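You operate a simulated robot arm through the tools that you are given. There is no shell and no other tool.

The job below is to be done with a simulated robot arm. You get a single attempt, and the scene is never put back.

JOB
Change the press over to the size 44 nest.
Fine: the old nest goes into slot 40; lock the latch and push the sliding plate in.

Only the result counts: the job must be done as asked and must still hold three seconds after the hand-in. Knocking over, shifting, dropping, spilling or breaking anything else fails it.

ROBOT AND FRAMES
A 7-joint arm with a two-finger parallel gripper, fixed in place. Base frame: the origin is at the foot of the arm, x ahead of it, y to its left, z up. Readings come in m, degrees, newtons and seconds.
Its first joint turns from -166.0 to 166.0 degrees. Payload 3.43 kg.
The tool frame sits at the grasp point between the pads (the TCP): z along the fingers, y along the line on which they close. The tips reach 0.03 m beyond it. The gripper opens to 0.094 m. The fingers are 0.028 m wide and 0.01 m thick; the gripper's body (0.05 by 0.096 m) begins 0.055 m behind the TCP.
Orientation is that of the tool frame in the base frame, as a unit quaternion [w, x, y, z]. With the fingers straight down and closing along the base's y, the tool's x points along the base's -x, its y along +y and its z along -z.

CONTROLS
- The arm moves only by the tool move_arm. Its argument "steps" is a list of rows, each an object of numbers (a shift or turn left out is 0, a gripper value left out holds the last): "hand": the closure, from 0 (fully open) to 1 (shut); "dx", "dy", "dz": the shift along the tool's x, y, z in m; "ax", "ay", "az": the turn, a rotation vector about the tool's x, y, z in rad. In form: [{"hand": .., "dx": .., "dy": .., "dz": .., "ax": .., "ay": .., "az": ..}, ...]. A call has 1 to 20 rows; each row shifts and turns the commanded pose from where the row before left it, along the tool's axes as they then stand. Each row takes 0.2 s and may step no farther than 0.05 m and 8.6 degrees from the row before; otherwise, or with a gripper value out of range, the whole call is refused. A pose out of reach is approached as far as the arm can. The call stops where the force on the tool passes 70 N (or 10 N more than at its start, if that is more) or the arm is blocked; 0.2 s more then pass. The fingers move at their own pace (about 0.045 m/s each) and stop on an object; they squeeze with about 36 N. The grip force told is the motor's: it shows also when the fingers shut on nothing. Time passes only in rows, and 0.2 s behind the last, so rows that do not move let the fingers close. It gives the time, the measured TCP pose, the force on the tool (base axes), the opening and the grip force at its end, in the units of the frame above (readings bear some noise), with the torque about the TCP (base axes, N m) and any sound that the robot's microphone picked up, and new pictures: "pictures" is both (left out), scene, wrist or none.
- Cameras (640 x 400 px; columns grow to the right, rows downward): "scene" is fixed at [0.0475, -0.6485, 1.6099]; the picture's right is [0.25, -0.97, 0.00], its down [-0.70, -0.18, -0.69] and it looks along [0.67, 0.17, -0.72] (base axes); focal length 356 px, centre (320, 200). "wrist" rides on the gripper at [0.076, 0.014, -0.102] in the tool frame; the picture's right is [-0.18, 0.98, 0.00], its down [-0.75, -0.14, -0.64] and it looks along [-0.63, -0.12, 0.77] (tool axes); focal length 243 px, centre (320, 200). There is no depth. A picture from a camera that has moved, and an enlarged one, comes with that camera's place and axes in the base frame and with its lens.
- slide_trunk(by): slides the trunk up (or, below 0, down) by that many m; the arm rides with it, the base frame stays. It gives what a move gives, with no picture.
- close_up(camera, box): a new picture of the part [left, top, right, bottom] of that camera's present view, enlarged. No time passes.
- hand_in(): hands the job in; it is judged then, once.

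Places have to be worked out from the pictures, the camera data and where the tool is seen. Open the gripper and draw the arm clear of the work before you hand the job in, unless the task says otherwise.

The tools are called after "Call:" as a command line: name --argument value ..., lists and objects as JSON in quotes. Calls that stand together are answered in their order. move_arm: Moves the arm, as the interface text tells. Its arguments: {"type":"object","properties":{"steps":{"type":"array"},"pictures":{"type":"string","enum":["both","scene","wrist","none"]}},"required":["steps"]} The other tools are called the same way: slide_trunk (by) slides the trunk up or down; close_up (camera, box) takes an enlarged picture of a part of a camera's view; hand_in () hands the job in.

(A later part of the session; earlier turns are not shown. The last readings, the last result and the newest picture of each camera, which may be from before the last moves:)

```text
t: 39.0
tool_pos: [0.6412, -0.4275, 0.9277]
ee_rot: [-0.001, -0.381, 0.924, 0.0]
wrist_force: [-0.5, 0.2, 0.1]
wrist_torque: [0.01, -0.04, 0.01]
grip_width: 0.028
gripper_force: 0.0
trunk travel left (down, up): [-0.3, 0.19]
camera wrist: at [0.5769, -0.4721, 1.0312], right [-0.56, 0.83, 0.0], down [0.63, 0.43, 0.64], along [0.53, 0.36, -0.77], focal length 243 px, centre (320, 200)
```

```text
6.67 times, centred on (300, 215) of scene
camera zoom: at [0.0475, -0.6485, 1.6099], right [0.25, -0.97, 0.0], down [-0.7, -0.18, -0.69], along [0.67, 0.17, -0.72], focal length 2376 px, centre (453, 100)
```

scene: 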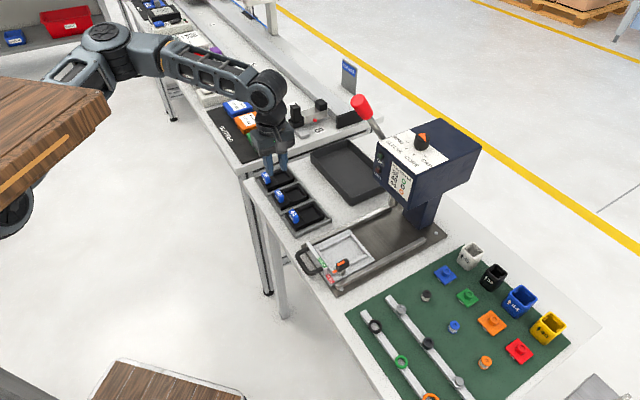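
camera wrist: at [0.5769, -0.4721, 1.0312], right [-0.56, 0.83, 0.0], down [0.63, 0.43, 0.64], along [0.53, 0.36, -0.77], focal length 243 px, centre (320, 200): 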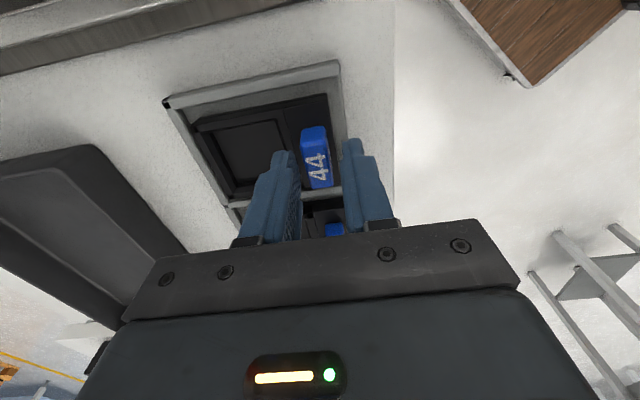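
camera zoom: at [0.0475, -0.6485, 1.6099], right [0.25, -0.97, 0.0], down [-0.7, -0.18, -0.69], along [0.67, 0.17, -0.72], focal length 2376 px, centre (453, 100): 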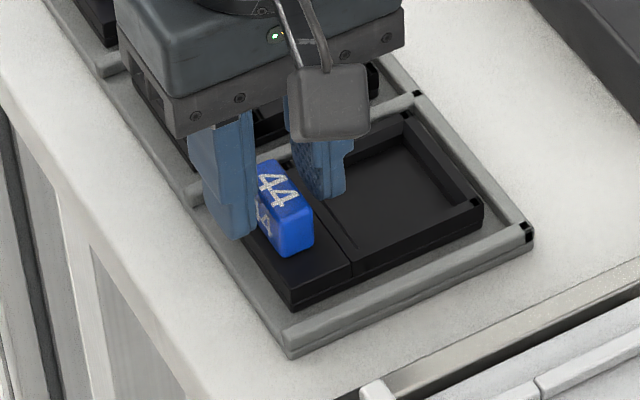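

The tag is now slightly towards +v (~1.2 mm) and +u (~1.5 mm) compared to the tag-40 reference view. I'll correct and descend the last few mm.

Call:
move_arm --steps '[{"dx": -0.0015, "dy": -0.0012}, {"dz": 0.002}, {"dz": 0.0025}]' --pictures "none"

Call:
close_up --camera "wrist" --box '[270, 100, 370, 200]'

```text
t: 39.8
tool_pos: [0.6424, -0.4261, 0.9244]
ee_rot: [0.0, -0.381, 0.925, 0.0]
wrist_force: [-0.7, -0.2, -0.2]
wrist_torque: [-0.01, -0.03, 0.0]
grip_width: 0.0283
gripper_force: 0.1
trunk travel left (down, up): [-0.3, 0.19]
```

```text
4.00 times, centred on (320, 150) of wrist
camera zoom: at [0.5789, -0.4716, 1.0272], right [-0.56, 0.83, 0.0], down [0.63, 0.43, 0.64], along [0.53, 0.36, -0.77], focal length 970 px, centre (320, 400)
```

zoom: 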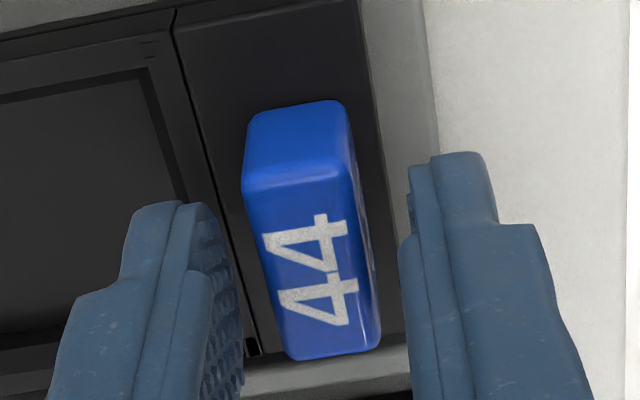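

That matches the tag-40 reference closely. Closing on tag 44.

Call:
move_arm --steps '[{"hand": 0.78}, {"hand": 0.84}, {"hand": 0.92}, {"hand": 0.95}, {}]' --pictures "none"

Call:
close_up --camera "wrist" --box '[270, 100, 370, 200]'

Call:
close_up --camera "scene" --box '[265, 185, 335, 245]'

```text
t: 41.0
tool_pos: [0.6428, -0.427, 0.925]
ee_rot: [0.0, -0.382, 0.924, 0.0]
wrist_force: [0.7, -0.5, 0.0]
wrist_torque: [-0.04, -0.01, -0.02]
grip_width: 0.0157
gripper_force: 36.4
trunk travel left (down, up): [-0.3, 0.19]
```

```text
4.00 times, centred on (320, 150) of wrist
camera zoom: at [0.5789, -0.4716, 1.0273], right [-0.56, 0.83, 0.0], down [0.63, 0.43, 0.64], along [0.53, 0.36, -0.77], focal length 970 px, centre (320, 400)
```

zoom: 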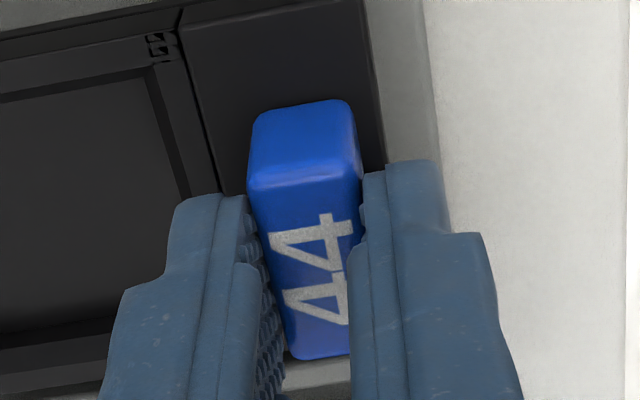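

```text
6.67 times, centred on (300, 215) of scene
camera zoom: at [0.0475, -0.6485, 1.6099], right [0.25, -0.97, 0.0], down [-0.7, -0.18, -0.69], along [0.67, 0.17, -0.72], focal length 2376 px, centre (453, 100)
```

zoom: 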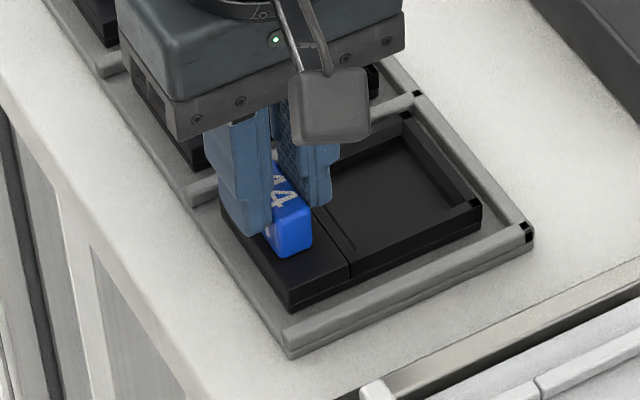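

Tag 44 is gripped (15.7 mm). I'll lift it clear and carry it back over the plate.

Call:
move_arm --steps '[{"dz": -0.005}, {"dz": -0.01}, {"dz": -0.02}, {"dz": -0.03}, {"dz": -0.03}]' --pictures "both"

Call:
close_up --camera "wrist" --box '[200, 30, 400, 220]'

Call:
close_up --camera "scene" --box '[308, 230, 368, 290]'

```text
t: 42.2
tool_pos: [0.6435, -0.4256, 1.0194]
ee_rot: [-0.001, -0.381, 0.925, 0.0]
wrist_force: [0.4, -0.2, -2.6]
wrist_torque: [0.04, 0.05, -0.01]
grip_width: 0.0155
gripper_force: 36.6
trunk travel left (down, up): [-0.3, 0.19]
camera wrist: at [0.5798, -0.4703, 1.1217], right [-0.56, 0.83, 0.0], down [0.63, 0.43, 0.64], along [0.53, 0.36, -0.77], focal length 243 px, centre (320, 200)
```

scene: 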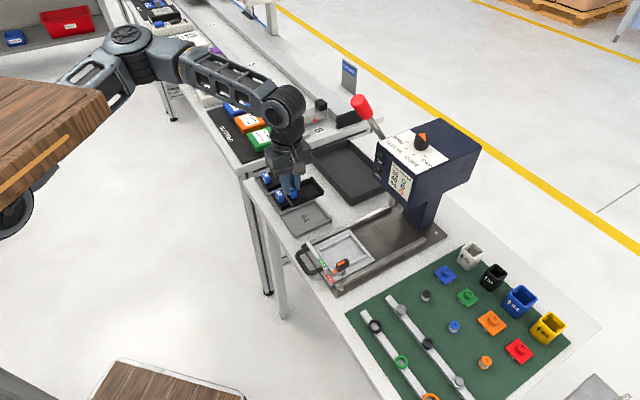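
wrist: 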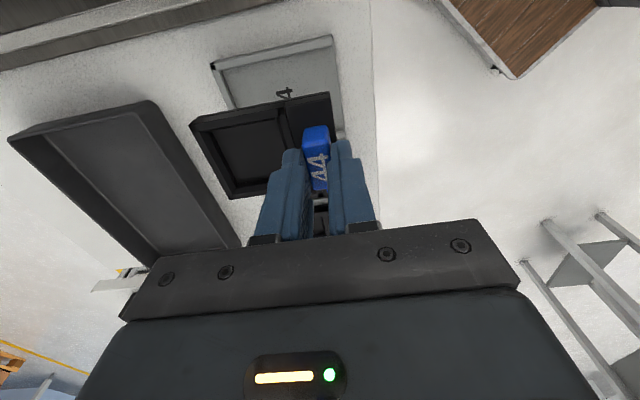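

```text
2.11 times, centred on (300, 125) of wrist
camera zoom: at [0.5798, -0.4703, 1.1217], right [-0.56, 0.83, 0.0], down [0.63, 0.43, 0.64], along [0.53, 0.36, -0.77], focal length 511 px, centre (362, 358)
```

zoom: 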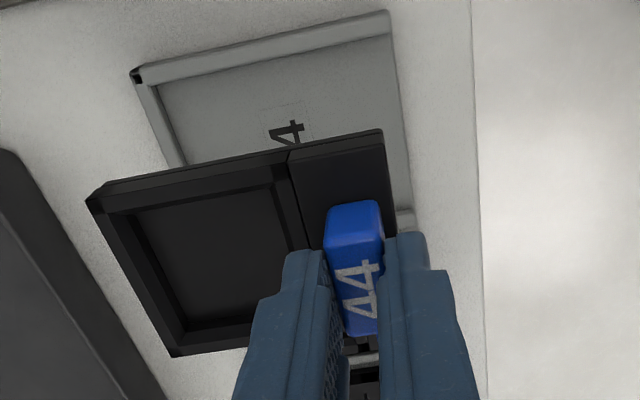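

```text
6.67 times, centred on (338, 260) of scene
camera zoom: at [0.0475, -0.6485, 1.6099], right [0.25, -0.97, 0.0], down [-0.7, -0.18, -0.69], along [0.67, 0.17, -0.72], focal length 2376 px, centre (200, -200)
```

zoom: 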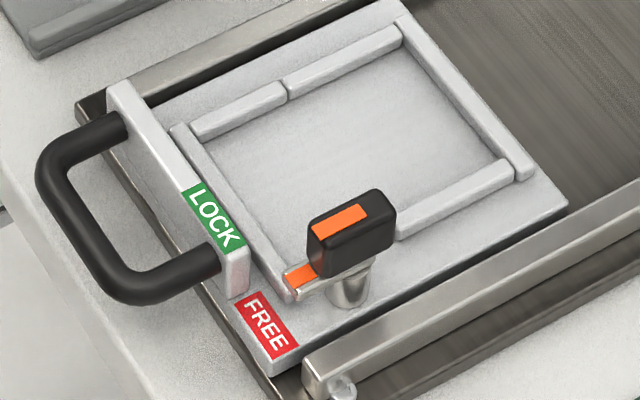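

Compared with nest 40, nest 44 sits about 1.3 mm towards -u in the grip; v and yaw match. I'll carry it over the plate and account for that.

Call:
move_arm --steps '[{"dx": 0.0405, "dy": -0.0047}, {"dx": 0.0405, "dy": -0.0047}, {"dx": 0.0405, "dy": -0.0047}, {"dx": 0.0405, "dy": -0.0046}, {}]' --pictures "both"

Call:
move_arm --steps '[{}]' --pictures "none"

Call:
move_arm --steps '[{}]' --pictures "none"

Call:
move_arm --steps '[{}]' --pictures "none"

Call:
close_up --camera "wrist" --box '[200, 30, 400, 220]'

Call:
close_up --camera "scene" --box '[303, 205, 383, 285]'

```text
t: 43.4
tool_pos: [0.5362, -0.554, 1.0192]
ee_rot: [0.0, -0.381, 0.925, 0.0]
wrist_force: [-0.8, -0.2, -1.4]
wrist_torque: [0.03, 0.05, 0.0]
grip_width: 0.0154
gripper_force: 36.2
trunk travel left (down, up): [-0.3, 0.19]
camera wrist: at [0.473, -0.5985, 1.1209], right [-0.56, 0.83, 0.0], down [0.63, 0.43, 0.64], along [0.53, 0.36, -0.77], focal length 243 px, centre (320, 200)
```

scene: 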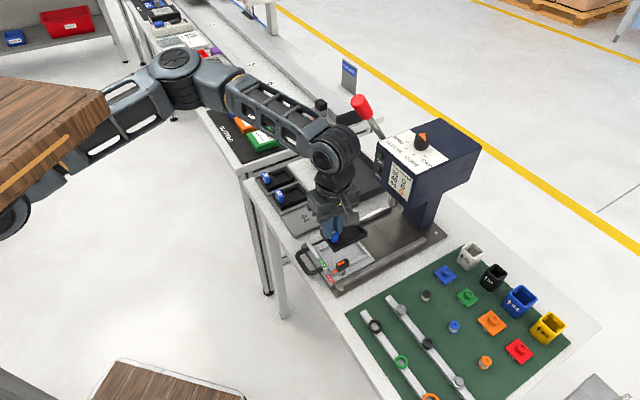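
wrist: 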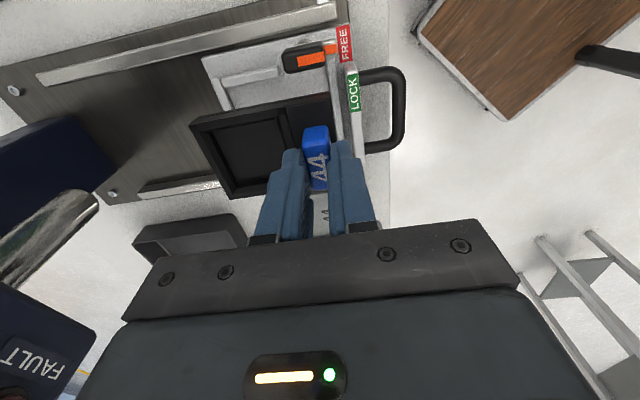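

```text
t: 43.8
tool_pos: [0.5362, -0.5543, 1.0179]
ee_rot: [-0.001, -0.381, 0.924, 0.0]
wrist_force: [0.2, -0.2, -2.2]
wrist_torque: [0.04, 0.03, 0.01]
grip_width: 0.0156
gripper_force: 35.9
trunk travel left (down, up): [-0.3, 0.19]
```

```text
t: 44.2
tool_pos: [0.5375, -0.5537, 1.0185]
ee_rot: [0.0, -0.381, 0.924, 0.0]
wrist_force: [0.7, -0.7, -2.6]
wrist_torque: [0.1, 0.05, -0.01]
grip_width: 0.0151
gripper_force: 36.2
trunk travel left (down, up): [-0.3, 0.19]
```

```text
t: 44.6
tool_pos: [0.5366, -0.5546, 1.0184]
ee_rot: [0.0, -0.381, 0.924, -0.001]
wrist_force: [-0.2, 0.2, -2.3]
wrist_torque: [0.01, 0.09, 0.02]
grip_width: 0.0154
gripper_force: 36.1
trunk travel left (down, up): [-0.3, 0.19]
```

```text
2.11 times, centred on (300, 125) of wrist
camera zoom: at [0.4733, -0.5981, 1.1209], right [-0.56, 0.83, 0.0], down [0.63, 0.43, 0.64], along [0.53, 0.36, -0.77], focal length 511 px, centre (362, 358)
```

zoom: 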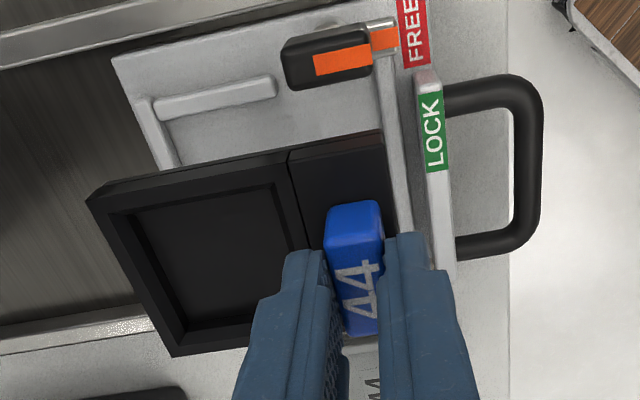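

```text
5.00 times, centred on (343, 245) of scene
camera zoom: at [0.0475, -0.6485, 1.6099], right [0.25, -0.97, 0.0], down [-0.7, -0.18, -0.69], along [0.67, 0.17, -0.72], focal length 1782 px, centre (205, -25)
```

zoom: 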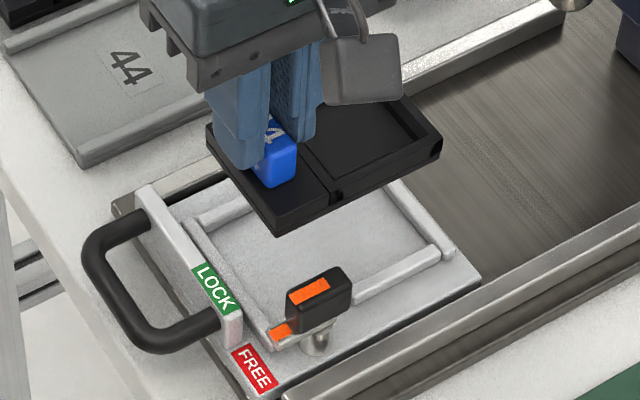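

The averaged pose is about 2.9 mm short in both u and v relative to the original nest pose (plus the grip offset). I'll correct and lower to z≈0.969, the same height at which I have a reference picture of nest 40.

Call:
move_arm --steps '[{"dx": -0.0028, "dy": -0.0029}, {"dz": 0.02}, {"dz": 0.02}, {"dz": 0.0095}, {}]' --pictures "both"

Call:
close_up --camera "wrist" --box '[200, 30, 400, 220]'

Call:
close_up --camera "scene" --box '[308, 220, 368, 280]'

```text
t: 45.8
tool_pos: [0.5456, -0.5544, 0.968]
ee_rot: [0.0, -0.381, 0.925, 0.0]
wrist_force: [0.2, -0.2, -2.7]
wrist_torque: [0.05, 0.0, 0.04]
grip_width: 0.0154
gripper_force: 35.7
trunk travel left (down, up): [-0.3, 0.19]
camera wrist: at [0.4818, -0.5997, 1.0713], right [-0.56, 0.83, 0.0], down [0.63, 0.43, 0.64], along [0.53, 0.36, -0.77], focal length 243 px, centre (320, 200)
```

scene: 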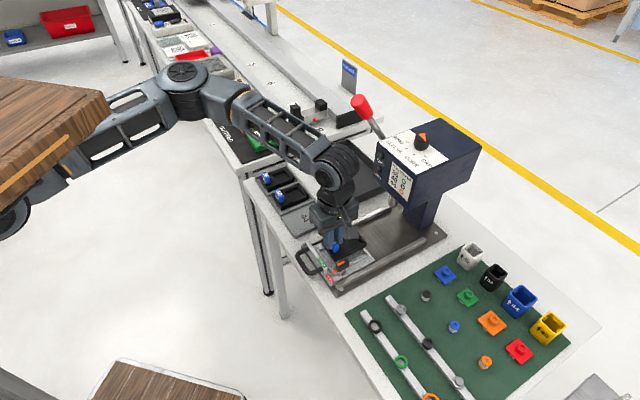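
wrist: 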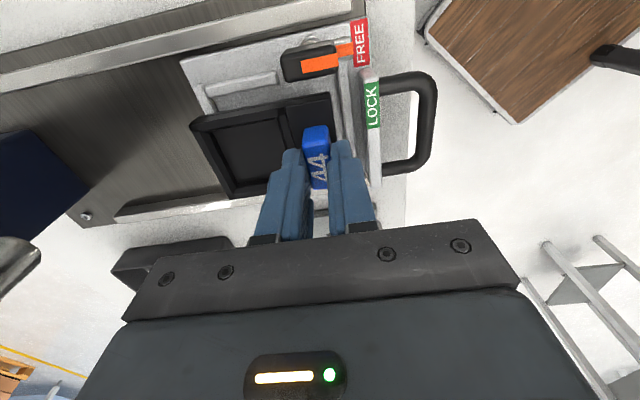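

```text
2.11 times, centred on (300, 125) of wrist
camera zoom: at [0.4818, -0.5997, 1.0713], right [-0.56, 0.83, 0.0], down [0.63, 0.43, 0.64], along [0.53, 0.36, -0.77], focal length 511 px, centre (362, 358)
```

zoom: 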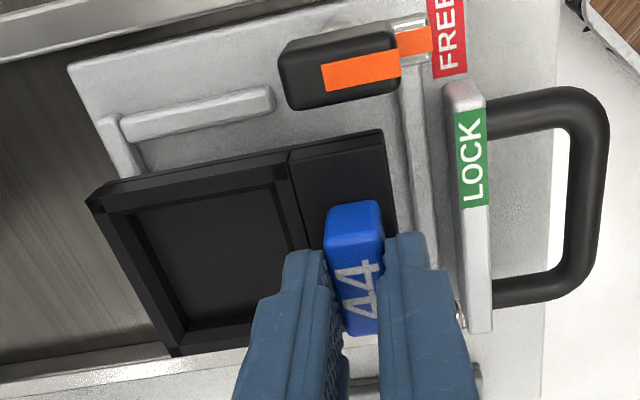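

```text
6.67 times, centred on (338, 250) of scene
camera zoom: at [0.0475, -0.6485, 1.6099], right [0.25, -0.97, 0.0], down [-0.7, -0.18, -0.69], along [0.67, 0.17, -0.72], focal length 2376 px, centre (200, -133)
```

zoom: 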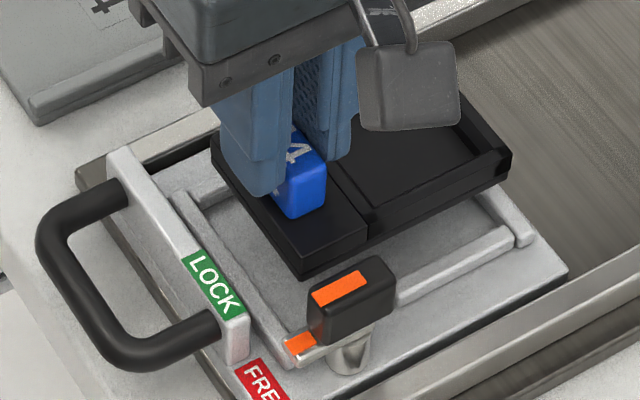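

The picture comparison and the reading agree that I've overshot by a few mm in both u and v. I'll take a few more readings to average out noise.

Call:
move_arm --steps '[{}]' --pictures "none"

Call:
move_arm --steps '[{}]' --pictures "none"

Call:
move_arm --steps '[{}]' --pictures "none"

```text
t: 46.2
tool_pos: [0.5463, -0.5545, 0.9681]
ee_rot: [0.0, -0.381, 0.924, 0.0]
wrist_force: [1.3, -0.3, -1.9]
wrist_torque: [0.06, 0.03, 0.03]
grip_width: 0.0152
gripper_force: 35.6
trunk travel left (down, up): [-0.3, 0.19]
```

```text
t: 46.6
tool_pos: [0.5445, -0.5551, 0.9698]
ee_rot: [-0.001, -0.38, 0.925, -0.001]
wrist_force: [-0.1, 0.0, -3.0]
wrist_torque: [0.05, 0.02, -0.01]
grip_width: 0.0155
gripper_force: 35.8
trunk travel left (down, up): [-0.3, 0.19]
```

```text
t: 47.0
tool_pos: [0.546, -0.556, 0.9702]
ee_rot: [0.0, -0.381, 0.925, 0.0]
wrist_force: [0.2, 0.6, -2.5]
wrist_torque: [0.05, 0.05, 0.0]
grip_width: 0.0155
gripper_force: 36.0
trunk travel left (down, up): [-0.3, 0.19]
```

Average is (0.5456, -0.555) against a target of about (0.541, -0.5542). I'll shift -2.7 mm in u and -3.8 mm in v, then compare again.

Call:
move_arm --steps '[{"dx": 0.0027, "dy": 0.0038}, {}, {}]' --pictures "both"

Call:
move_arm --steps '[{}]' --pictures "none"

Call:
move_arm --steps '[{}]' --pictures "none"

Call:
close_up --camera "scene" --box '[308, 220, 368, 280]'

Call:
close_up --camera "wrist" --box '[200, 30, 400, 220]'

```text
t: 47.8
tool_pos: [0.5414, -0.5529, 0.9691]
ee_rot: [0.0, -0.381, 0.924, 0.0]
wrist_force: [0.1, 0.2, -2.6]
wrist_torque: [0.03, 0.03, 0.0]
grip_width: 0.0155
gripper_force: 36.3
trunk travel left (down, up): [-0.3, 0.19]
camera wrist: at [0.4769, -0.5994, 1.0719], right [-0.56, 0.83, 0.0], down [0.63, 0.43, 0.64], along [0.53, 0.36, -0.77], focal length 243 px, centre (320, 200)
```

scene: 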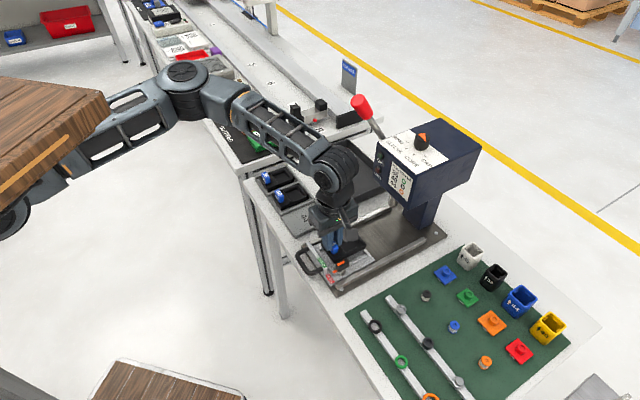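
wrist: 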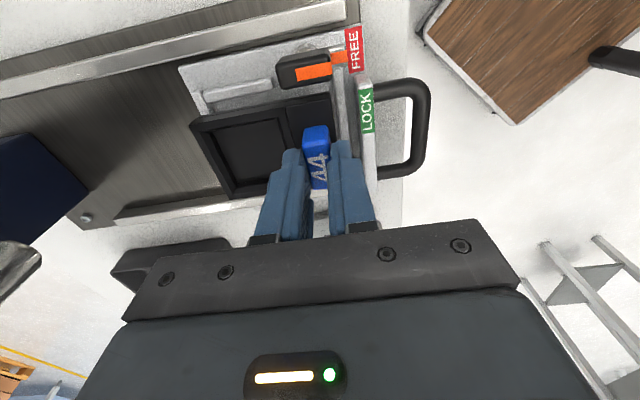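

```text
t: 48.2
tool_pos: [0.5407, -0.5539, 0.9701]
ee_rot: [0.0, -0.381, 0.925, 0.0]
wrist_force: [-1.0, -0.9, -1.2]
wrist_torque: [0.05, 0.04, 0.0]
grip_width: 0.0155
gripper_force: 35.6
trunk travel left (down, up): [-0.3, 0.19]
```

```text
t: 48.6
tool_pos: [0.5406, -0.554, 0.9686]
ee_rot: [0.0, -0.382, 0.924, 0.0]
wrist_force: [-0.5, 0.2, -3.0]
wrist_torque: [0.07, 0.01, 0.01]
grip_width: 0.0154
gripper_force: 36.1
trunk travel left (down, up): [-0.3, 0.19]
```

```text
6.67 times, centred on (338, 250) of scene
camera zoom: at [0.0475, -0.6485, 1.6099], right [0.25, -0.97, 0.0], down [-0.7, -0.18, -0.69], along [0.67, 0.17, -0.72], focal length 2376 px, centre (200, -133)
```

zoom: 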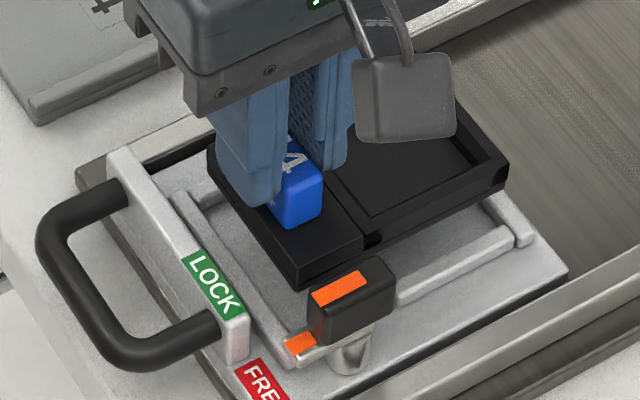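

```text
2.11 times, centred on (300, 125) of wrist
camera zoom: at [0.477, -0.5994, 1.0718], right [-0.56, 0.83, 0.0], down [0.63, 0.43, 0.64], along [0.53, 0.36, -0.77], focal length 511 px, centre (362, 358)
```

zoom: 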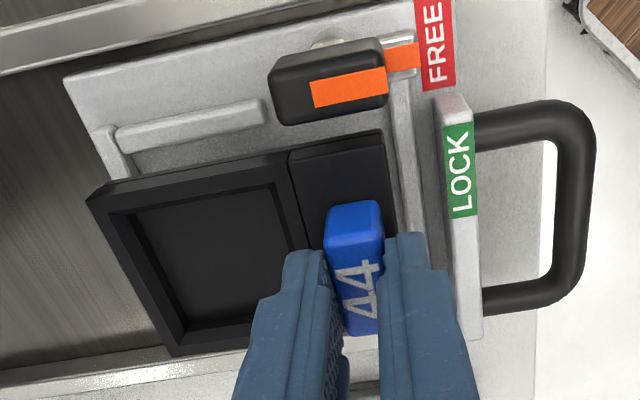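

The nest's corners now match the reference picture of nest 40 within about 1 mm. I'll lower 12 mm and check its edges against the fences.

Call:
move_arm --steps '[{"dz": 0.006}, {"dz": 0.006}, {}]' --pictures "wrist"

Call:
close_up --camera "scene" --box '[308, 225, 368, 285]'

Call:
close_up --camera "wrist" --box '[180, 60, 380, 220]'

```text
t: 49.4
tool_pos: [0.5429, -0.5538, 0.9582]
ee_rot: [0.001, -0.38, 0.925, 0.001]
wrist_force: [-0.1, 0.6, -2.3]
wrist_torque: [0.03, 0.07, 0.01]
grip_width: 0.0153
gripper_force: 35.8
trunk travel left (down, up): [-0.3, 0.19]
camera wrist: at [0.4779, -0.599, 1.0605], right [-0.56, 0.83, 0.0], down [0.63, 0.43, 0.64], along [0.53, 0.36, -0.77], focal length 243 px, centre (320, 200)
```

wrist: 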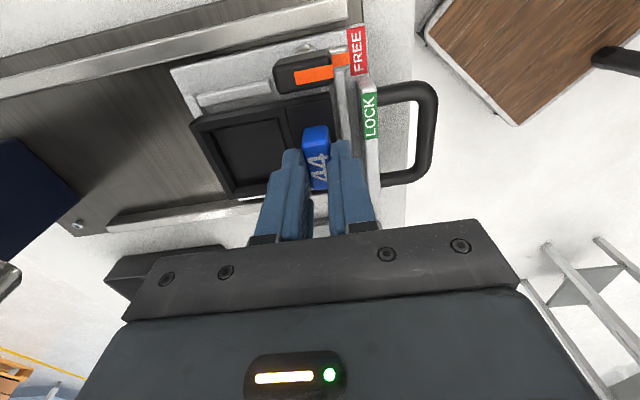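

```text
6.67 times, centred on (338, 255) of scene
camera zoom: at [0.0475, -0.6485, 1.6099], right [0.25, -0.97, 0.0], down [-0.7, -0.18, -0.69], along [0.67, 0.17, -0.72], focal length 2376 px, centre (200, -167)
```

zoom: 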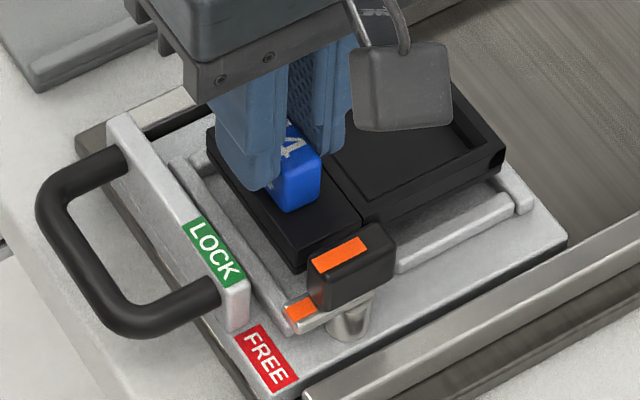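

```text
2.50 times, centred on (280, 140) of wrist
camera zoom: at [0.4779, -0.599, 1.0605], right [-0.56, 0.83, 0.0], down [0.63, 0.43, 0.64], along [0.53, 0.36, -0.77], focal length 606 px, centre (420, 350)
```

zoom: 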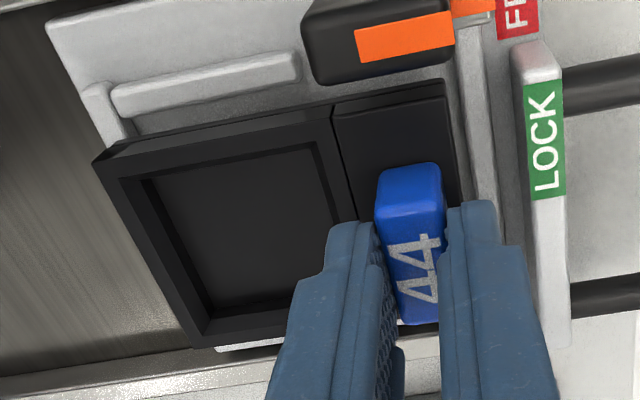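

No interference seen. I'll continue down in small steps and read forces to detect any contact with the fences.

Call:
move_arm --steps '[{"dz": 0.003}, {"dz": 0.002}]' --pictures "none"

Call:
move_arm --steps '[{"dz": 0.002}]' --pictures "none"

Call:
close_up --camera "scene" --box '[313, 235, 363, 275]'

Call:
close_up --camera "wrist" --box '[180, 60, 380, 220]'

```text
t: 50.0
tool_pos: [0.5408, -0.5544, 0.9525]
ee_rot: [0.0, -0.381, 0.925, 0.0]
wrist_force: [0.1, 0.0, -1.5]
wrist_torque: [0.04, 0.04, -0.01]
grip_width: 0.0154
gripper_force: 35.9
trunk travel left (down, up): [-0.3, 0.19]
```

```text
t: 50.4
tool_pos: [0.5397, -0.5536, 0.9503]
ee_rot: [0.0, -0.381, 0.924, 0.0]
wrist_force: [0.3, -0.3, -1.5]
wrist_torque: [0.01, 0.03, 0.03]
grip_width: 0.0154
gripper_force: 35.9
trunk travel left (down, up): [-0.3, 0.19]
```

```text
10.00 times, centred on (338, 255) of scene
camera zoom: at [0.0475, -0.6485, 1.6099], right [0.25, -0.97, 0.0], down [-0.7, -0.18, -0.69], along [0.67, 0.17, -0.72], focal length 3564 px, centre (140, -350)
```

zoom: 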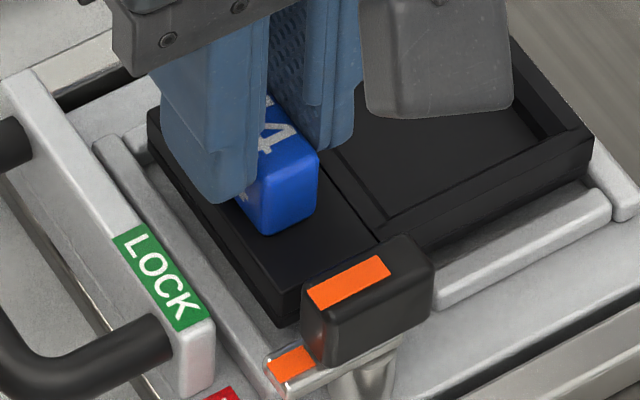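

```text
2.50 times, centred on (280, 140) of wrist
camera zoom: at [0.4775, -0.5985, 1.0541], right [-0.56, 0.83, 0.0], down [0.63, 0.43, 0.64], along [0.53, 0.36, -0.77], focal length 606 px, centre (420, 350)
```

zoom: 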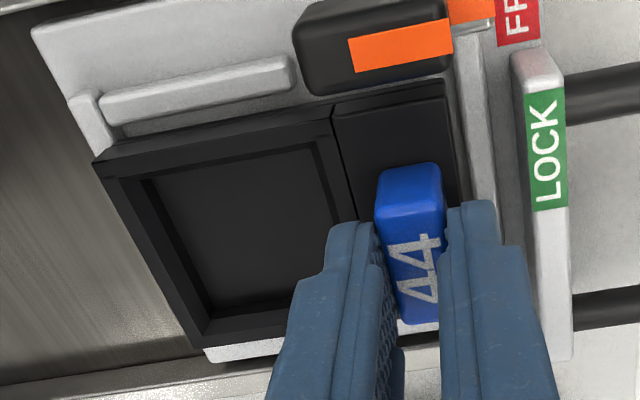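

Still free at about 8–9 mm above the seat. Continuing down in small steps.

Call:
move_arm --steps '[{"dz": 0.002}]' --pictures "none"

Call:
move_arm --steps '[{"dz": 0.002}]' --pictures "none"

Call:
move_arm --steps '[{"dz": 0.0015}]' --pictures "none"

Call:
close_up --camera "scene" --box '[313, 235, 363, 275]'

Call:
close_up --camera "wrist" --box '[180, 60, 380, 220]'

```text
t: 50.8
tool_pos: [0.5411, -0.5537, 0.9504]
ee_rot: [0.001, -0.38, 0.925, 0.0]
wrist_force: [0.3, 0.7, -2.2]
wrist_torque: [0.04, 0.04, -0.01]
grip_width: 0.0154
gripper_force: 35.5
trunk travel left (down, up): [-0.3, 0.19]
```

```text
t: 51.2
tool_pos: [0.5409, -0.5531, 0.9483]
ee_rot: [0.0, -0.381, 0.925, -0.001]
wrist_force: [-0.1, -0.1, -1.8]
wrist_torque: [0.02, 0.01, 0.03]
grip_width: 0.0156
gripper_force: 36.1
trunk travel left (down, up): [-0.3, 0.19]
```

```text
t: 51.6
tool_pos: [0.541, -0.5537, 0.9462]
ee_rot: [-0.001, -0.381, 0.925, -0.001]
wrist_force: [0.1, 0.1, -2.9]
wrist_torque: [0.04, 0.05, 0.04]
grip_width: 0.0155
gripper_force: 35.8
trunk travel left (down, up): [-0.3, 0.19]
```

```text
10.00 times, centred on (338, 255) of scene
camera zoom: at [0.0475, -0.6485, 1.6099], right [0.25, -0.97, 0.0], down [-0.7, -0.18, -0.69], along [0.67, 0.17, -0.72], focal length 3564 px, centre (140, -350)
```

zoom: 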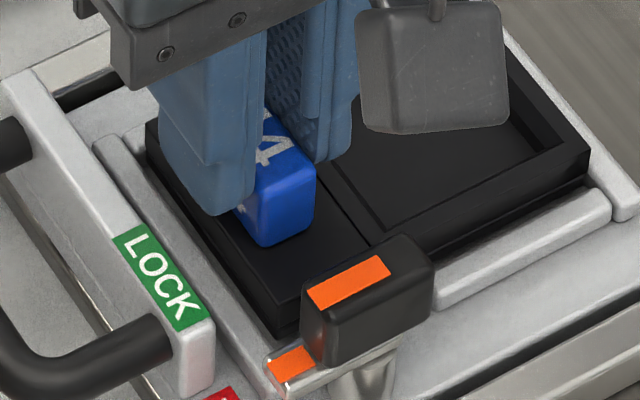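

```text
2.50 times, centred on (280, 140) of wrist
camera zoom: at [0.4775, -0.5981, 1.049], right [-0.56, 0.83, 0.0], down [0.63, 0.43, 0.64], along [0.53, 0.36, -0.77], focal length 606 px, centre (420, 350)
```

zoom: 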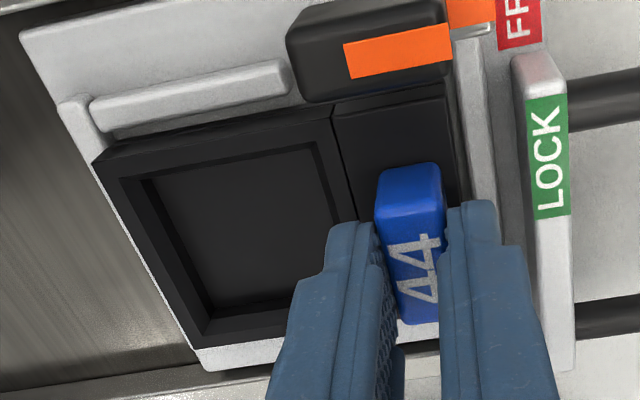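

Still no contact and the nest appears to be entering between the fences. Continuing.

Call:
move_arm --steps '[{"dz": 0.0015}]' --pictures "none"

Call:
move_arm --steps '[{"dz": 0.001}]' --pictures "none"

Call:
move_arm --steps '[{"dz": 0.001}]' --pictures "none"

Call:
close_up --camera "scene" --box '[313, 235, 363, 275]'

```text
t: 52.0
tool_pos: [0.5417, -0.5531, 0.9444]
ee_rot: [0.0, -0.381, 0.925, 0.0]
wrist_force: [-2.2, -1.5, -0.8]
wrist_torque: [-0.08, 0.1, 0.06]
grip_width: 0.0152
gripper_force: 36.0
trunk travel left (down, up): [-0.3, 0.19]
```

```text
t: 52.4
tool_pos: [0.5413, -0.5532, 0.9434]
ee_rot: [0.0, -0.38, 0.925, 0.0]
wrist_force: [-2.5, -2.6, 0.0]
wrist_torque: [-0.03, 0.16, 0.05]
grip_width: 0.0151
gripper_force: 35.8
trunk travel left (down, up): [-0.3, 0.19]
```

```text
t: 52.8
tool_pos: [0.5406, -0.553, 0.9428]
ee_rot: [0.0, -0.381, 0.925, -0.001]
wrist_force: [-1.3, 1.2, 2.3]
wrist_torque: [-0.18, -0.01, -0.01]
grip_width: 0.0153
gripper_force: 35.7
trunk travel left (down, up): [-0.3, 0.19]
```

```text
10.00 times, centred on (338, 255) of scene
camera zoom: at [0.0475, -0.6485, 1.6099], right [0.25, -0.97, 0.0], down [-0.7, -0.18, -0.69], along [0.67, 0.17, -0.72], focal length 3564 px, centre (140, -350)
```

zoom: 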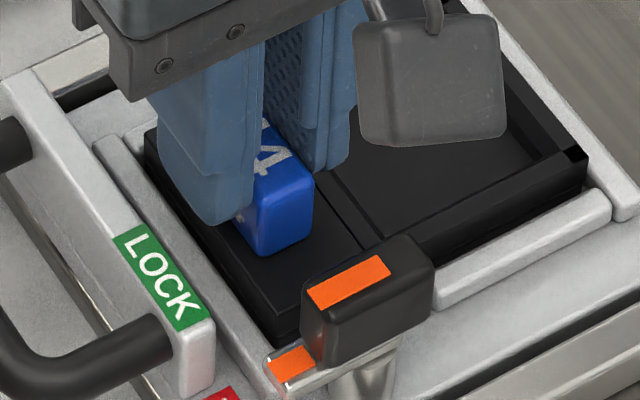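

Light side contact (~3.5 N) and the vertical load is starting to rise, so the nest is at or near its seat. One more small step.

Call:
move_arm --steps '[{"dz": 0.001}]' --pictures "none"

Call:
move_arm --steps '[{"dz": 0.0007}]' --pictures "wrist"

Call:
close_up --camera "scene" --box '[313, 235, 363, 275]'

Call:
close_up --camera "wrist" --box '[180, 60, 380, 220]'

```text
t: 53.2
tool_pos: [0.5419, -0.5532, 0.9436]
ee_rot: [0.0, -0.382, 0.924, 0.0]
wrist_force: [-0.3, 2.3, 7.3]
wrist_torque: [0.06, 0.07, 0.0]
grip_width: 0.0153
gripper_force: 35.6
trunk travel left (down, up): [-0.3, 0.19]
```

```text
t: 53.6
tool_pos: [0.5413, -0.5529, 0.943]
ee_rot: [0.001, -0.381, 0.925, -0.001]
wrist_force: [3.6, 6.5, 22.3]
wrist_torque: [0.3, -0.2, 0.04]
grip_width: 0.0152
gripper_force: 36.4
trunk travel left (down, up): [-0.3, 0.19]
camera wrist: at [0.4773, -0.5979, 1.0452], right [-0.56, 0.83, 0.0], down [0.63, 0.43, 0.64], along [0.53, 0.36, -0.77], focal length 243 px, centre (320, 200)
```

wrist: 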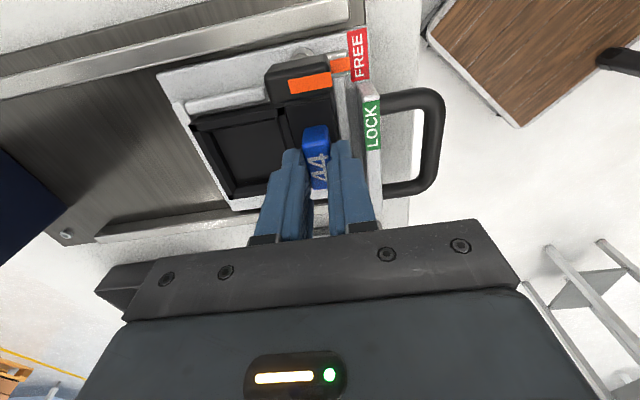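

```text
10.00 times, centred on (338, 255) of scene
camera zoom: at [0.0475, -0.6485, 1.6099], right [0.25, -0.97, 0.0], down [-0.7, -0.18, -0.69], along [0.67, 0.17, -0.72], focal length 3564 px, centre (140, -350)
```

zoom: 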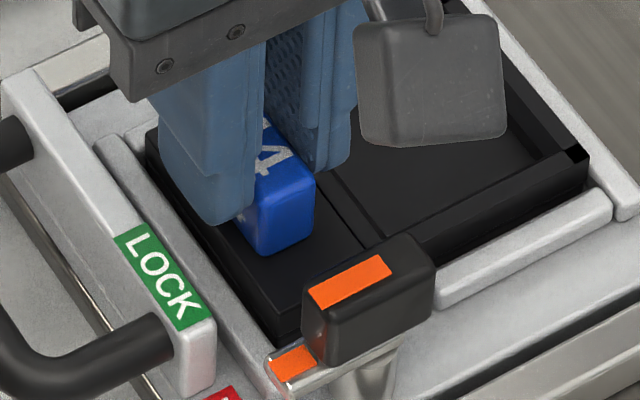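

```text
2.50 times, centred on (280, 140) of wrist
camera zoom: at [0.4773, -0.5979, 1.0452], right [-0.56, 0.83, 0.0], down [0.63, 0.43, 0.64], along [0.53, 0.36, -0.77], focal length 606 px, centre (420, 350)
```

zoom: 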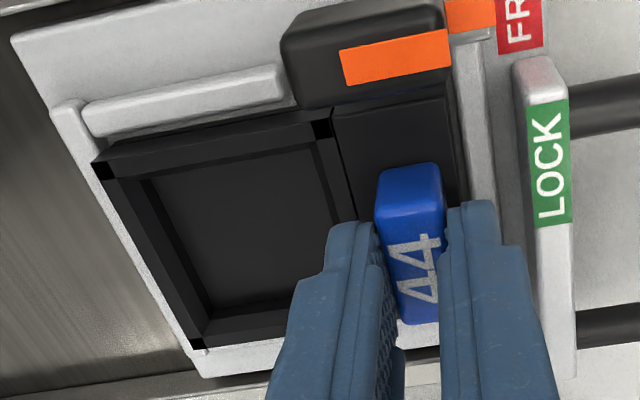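

Hard contact (22 N) at the expected seating height, so nest 44 is seated. I'll ease off, open and lift away to inspect.

Call:
move_arm --steps '[{"dz": -0.0012}, {"hand": 0.85}, {"hand": 0.72}, {}, {"dz": -0.02}, {"dz": -0.03}, {"dz": -0.03}]' --pictures "both"

Call:
close_up --camera "scene" --box '[308, 230, 368, 285]'

Call:
close_up --camera "wrist" --box '[220, 40, 400, 190]'

```text
t: 55.2
tool_pos: [0.5405, -0.5541, 1.0225]
ee_rot: [0.0, -0.381, 0.925, 0.0]
wrist_force: [0.2, -0.4, 0.2]
wrist_torque: [0.0, -0.01, 0.01]
grip_width: 0.0264
gripper_force: 0.2
trunk travel left (down, up): [-0.3, 0.19]
camera wrist: at [0.4772, -0.5989, 1.1248], right [-0.56, 0.83, 0.0], down [0.63, 0.43, 0.64], along [0.53, 0.36, -0.77], focal length 243 px, centre (320, 200)
```

scene: 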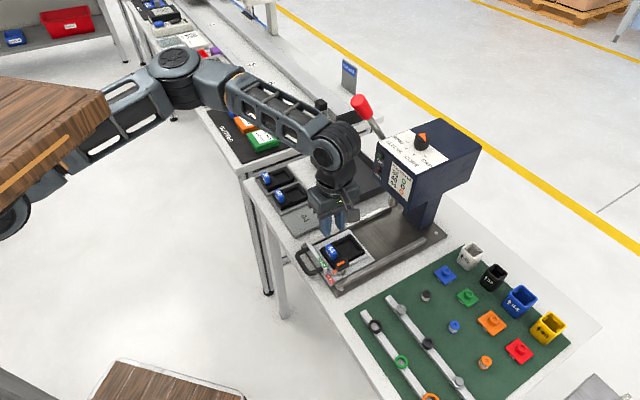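
wrist: 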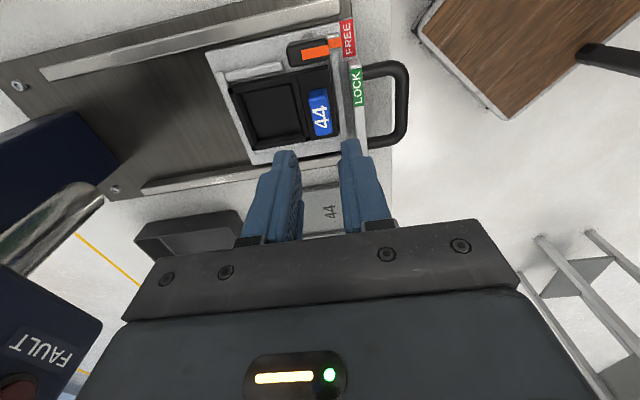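

```text
7.27 times, centred on (338, 258) of scene
camera zoom: at [0.0475, -0.6485, 1.6099], right [0.25, -0.97, 0.0], down [-0.7, -0.18, -0.69], along [0.67, 0.17, -0.72], focal length 2592 px, centre (189, -218)
```

zoom: 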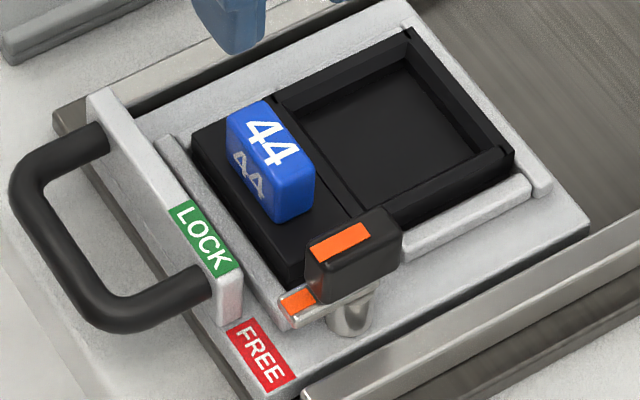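

```text
2.67 times, centred on (310, 115) of wrist
camera zoom: at [0.4772, -0.5989, 1.1248], right [-0.56, 0.83, 0.0], down [0.63, 0.43, 0.64], along [0.53, 0.36, -0.77], focal length 647 px, centre (347, 427)
```

zoom: 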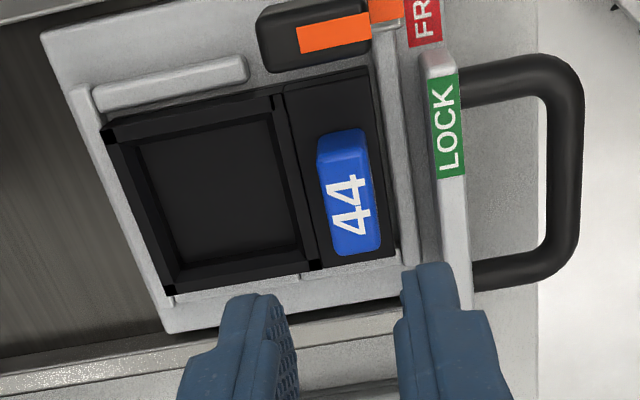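

Nest 44 appears seated inside the fences. I'll take the same close-up I had of nest 40 originally to compare seating precisely.

Call:
close_up --camera "scene" --box '[322, 238, 350, 262]'

Call:
close_up --camera "scene" --box '[280, 210, 400, 300]'

Call:
close_up --camera "wrist" --box '[225, 60, 345, 160]'

```text
16.00 times, centred on (336, 250) of scene
camera zoom: at [0.0475, -0.6485, 1.6099], right [0.25, -0.97, 0.0], down [-0.7, -0.18, -0.69], along [0.67, 0.17, -0.72], focal length 5703 px, centre (64, -600)
```

zoom: 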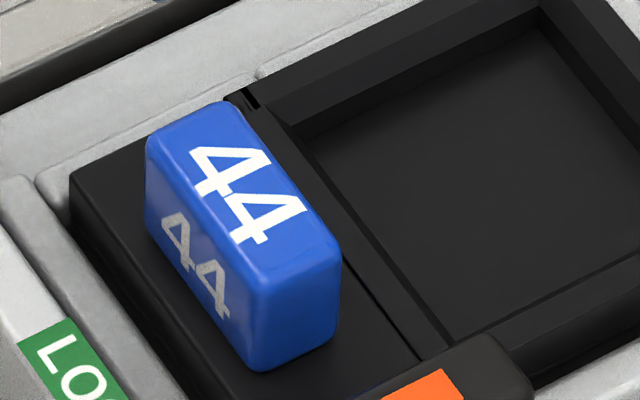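

```text
4.44 times, centred on (340, 255) of scene
camera zoom: at [0.0475, -0.6485, 1.6099], right [0.25, -0.97, 0.0], down [-0.7, -0.18, -0.69], along [0.67, 0.17, -0.72], focal length 1584 px, centre (231, -44)
```

zoom: 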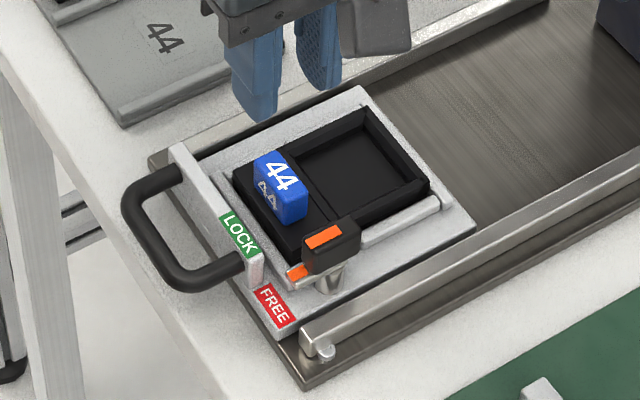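

```text
4.00 times, centred on (285, 110) of wrist
camera zoom: at [0.4772, -0.5989, 1.1248], right [-0.56, 0.83, 0.0], down [0.63, 0.43, 0.64], along [0.53, 0.36, -0.77], focal length 970 px, centre (460, 560)
```

zoom: 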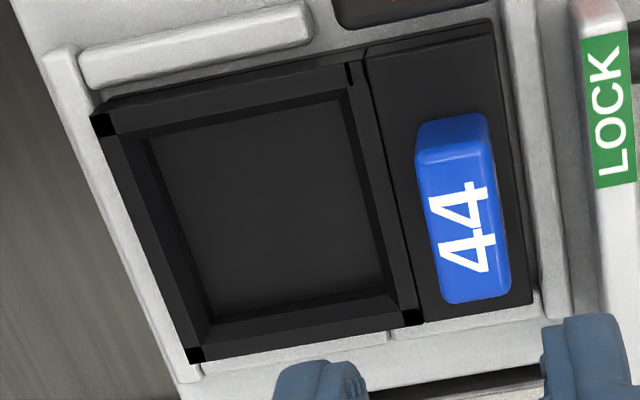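

Seating matches the original nest within about 1 mm. Combining earlier readings puts the latch pivot at about (0.5065, -0.588). I'll move over the knob, centred on the pivot this time, with tips just above it.

Call:
move_arm --steps '[{"hand": 0.62, "dx": 0.024}, {"dx": 0.024}, {"dz": 0.025}, {"dz": 0.025}, {}]' --pictures "wrist"

Call:
move_arm --steps '[{}]' --pictures "none"

Call:
move_arm --steps '[{}]' --pictures "none"

Call:
close_up --camera "wrist" --box '[270, 100, 370, 200]'

Call:
close_up --camera "scene" --box '[308, 235, 368, 295]'

```text
t: 56.4
tool_pos: [0.5056, -0.5855, 0.9731]
ee_rot: [0.0, -0.381, 0.925, 0.0]
wrist_force: [-0.5, 0.3, 0.4]
wrist_torque: [0.02, -0.01, 0.01]
grip_width: 0.0355
gripper_force: 0.0
trunk travel left (down, up): [-0.3, 0.19]
camera wrist: at [0.4424, -0.6301, 1.0756], right [-0.56, 0.83, 0.0], down [0.63, 0.43, 0.64], along [0.53, 0.36, -0.77], focal length 243 px, centre (320, 200)
```

wrist: 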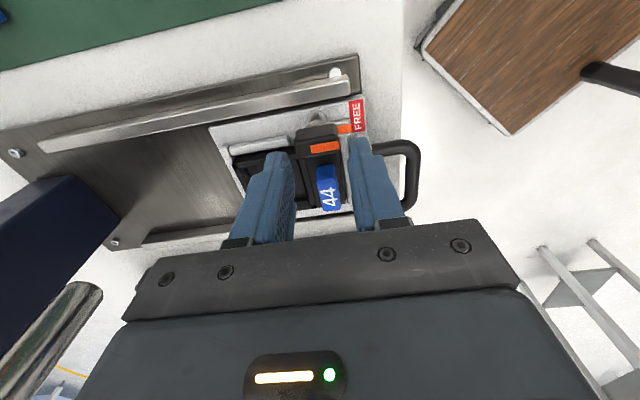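

```text
t: 56.8
tool_pos: [0.5059, -0.5857, 0.9724]
ee_rot: [0.0, -0.381, 0.924, -0.001]
wrist_force: [0.4, -0.5, -0.9]
wrist_torque: [0.0, -0.03, 0.01]
grip_width: 0.0357
gripper_force: 0.1
trunk travel left (down, up): [-0.3, 0.19]
```

```text
t: 57.2
tool_pos: [0.5061, -0.5851, 0.9731]
ee_rot: [0.0, -0.382, 0.924, 0.001]
wrist_force: [0.1, -1.2, 0.8]
wrist_torque: [0.03, 0.01, 0.0]
grip_width: 0.0358
gripper_force: 0.1
trunk travel left (down, up): [-0.3, 0.19]
```

```text
4.00 times, centred on (320, 150) of wrist
camera zoom: at [0.4426, -0.63, 1.0757], right [-0.56, 0.83, 0.0], down [0.63, 0.43, 0.64], along [0.53, 0.36, -0.77], focal length 970 px, centre (320, 400)
```

zoom: 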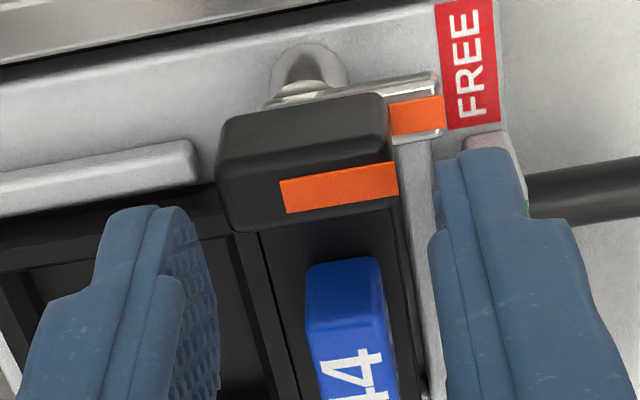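

```text
6.67 times, centred on (338, 265) of scene
camera zoom: at [0.0475, -0.6485, 1.6099], right [0.25, -0.97, 0.0], down [-0.7, -0.18, -0.69], along [0.67, 0.17, -0.72], focal length 2376 px, centre (200, -233)
```

zoom: 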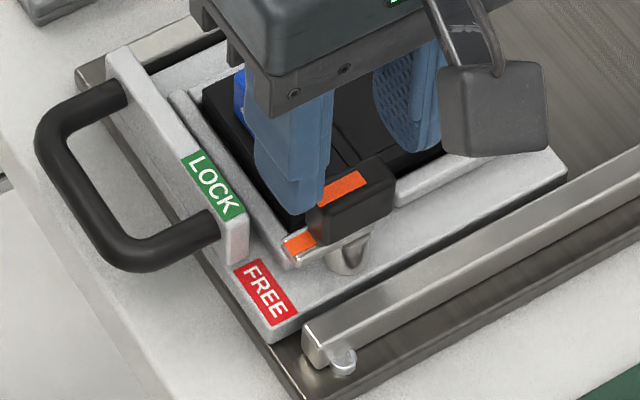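

The knob is about 2 mm towards -u and 2.3 mm towards +v of the finger centre. I'll correct and descend around it.

Call:
move_arm --steps '[{"dx": 0.002, "dy": -0.0023}, {"dz": 0.008}, {"dz": 0.007}, {"dz": 0.0065}, {}]' --pictures "wrist"

Call:
close_up --camera "wrist" --box '[270, 100, 370, 200]'

Call:
close_up --camera "scene" --box '[308, 235, 368, 295]'

```text
t: 58.4
tool_pos: [0.5065, -0.5911, 0.9507]
ee_rot: [0.0, -0.381, 0.925, 0.0]
wrist_force: [-0.8, 0.2, 0.3]
wrist_torque: [0.03, 0.03, -0.02]
grip_width: 0.0354
gripper_force: 0.1
trunk travel left (down, up): [-0.3, 0.19]
camera wrist: at [0.4426, -0.6357, 1.0527], right [-0.56, 0.83, 0.0], down [0.63, 0.43, 0.64], along [0.53, 0.36, -0.77], focal length 243 px, centre (320, 200)
```

wrist: 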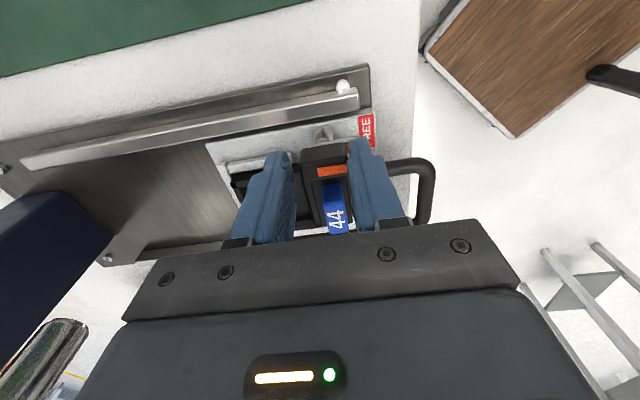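

```text
4.00 times, centred on (320, 150) of wrist
camera zoom: at [0.4426, -0.6357, 1.0527], right [-0.56, 0.83, 0.0], down [0.63, 0.43, 0.64], along [0.53, 0.36, -0.77], focal length 970 px, centre (320, 400)
```

zoom: 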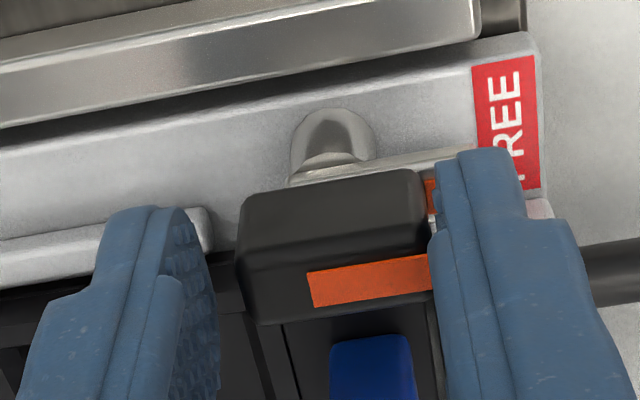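

```text
6.67 times, centred on (338, 265) of scene
camera zoom: at [0.0475, -0.6485, 1.6099], right [0.25, -0.97, 0.0], down [-0.7, -0.18, -0.69], along [0.67, 0.17, -0.72], focal length 2376 px, centre (200, -233)
```

zoom: 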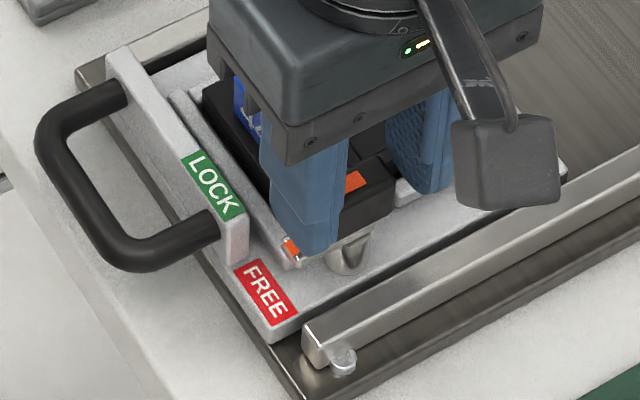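

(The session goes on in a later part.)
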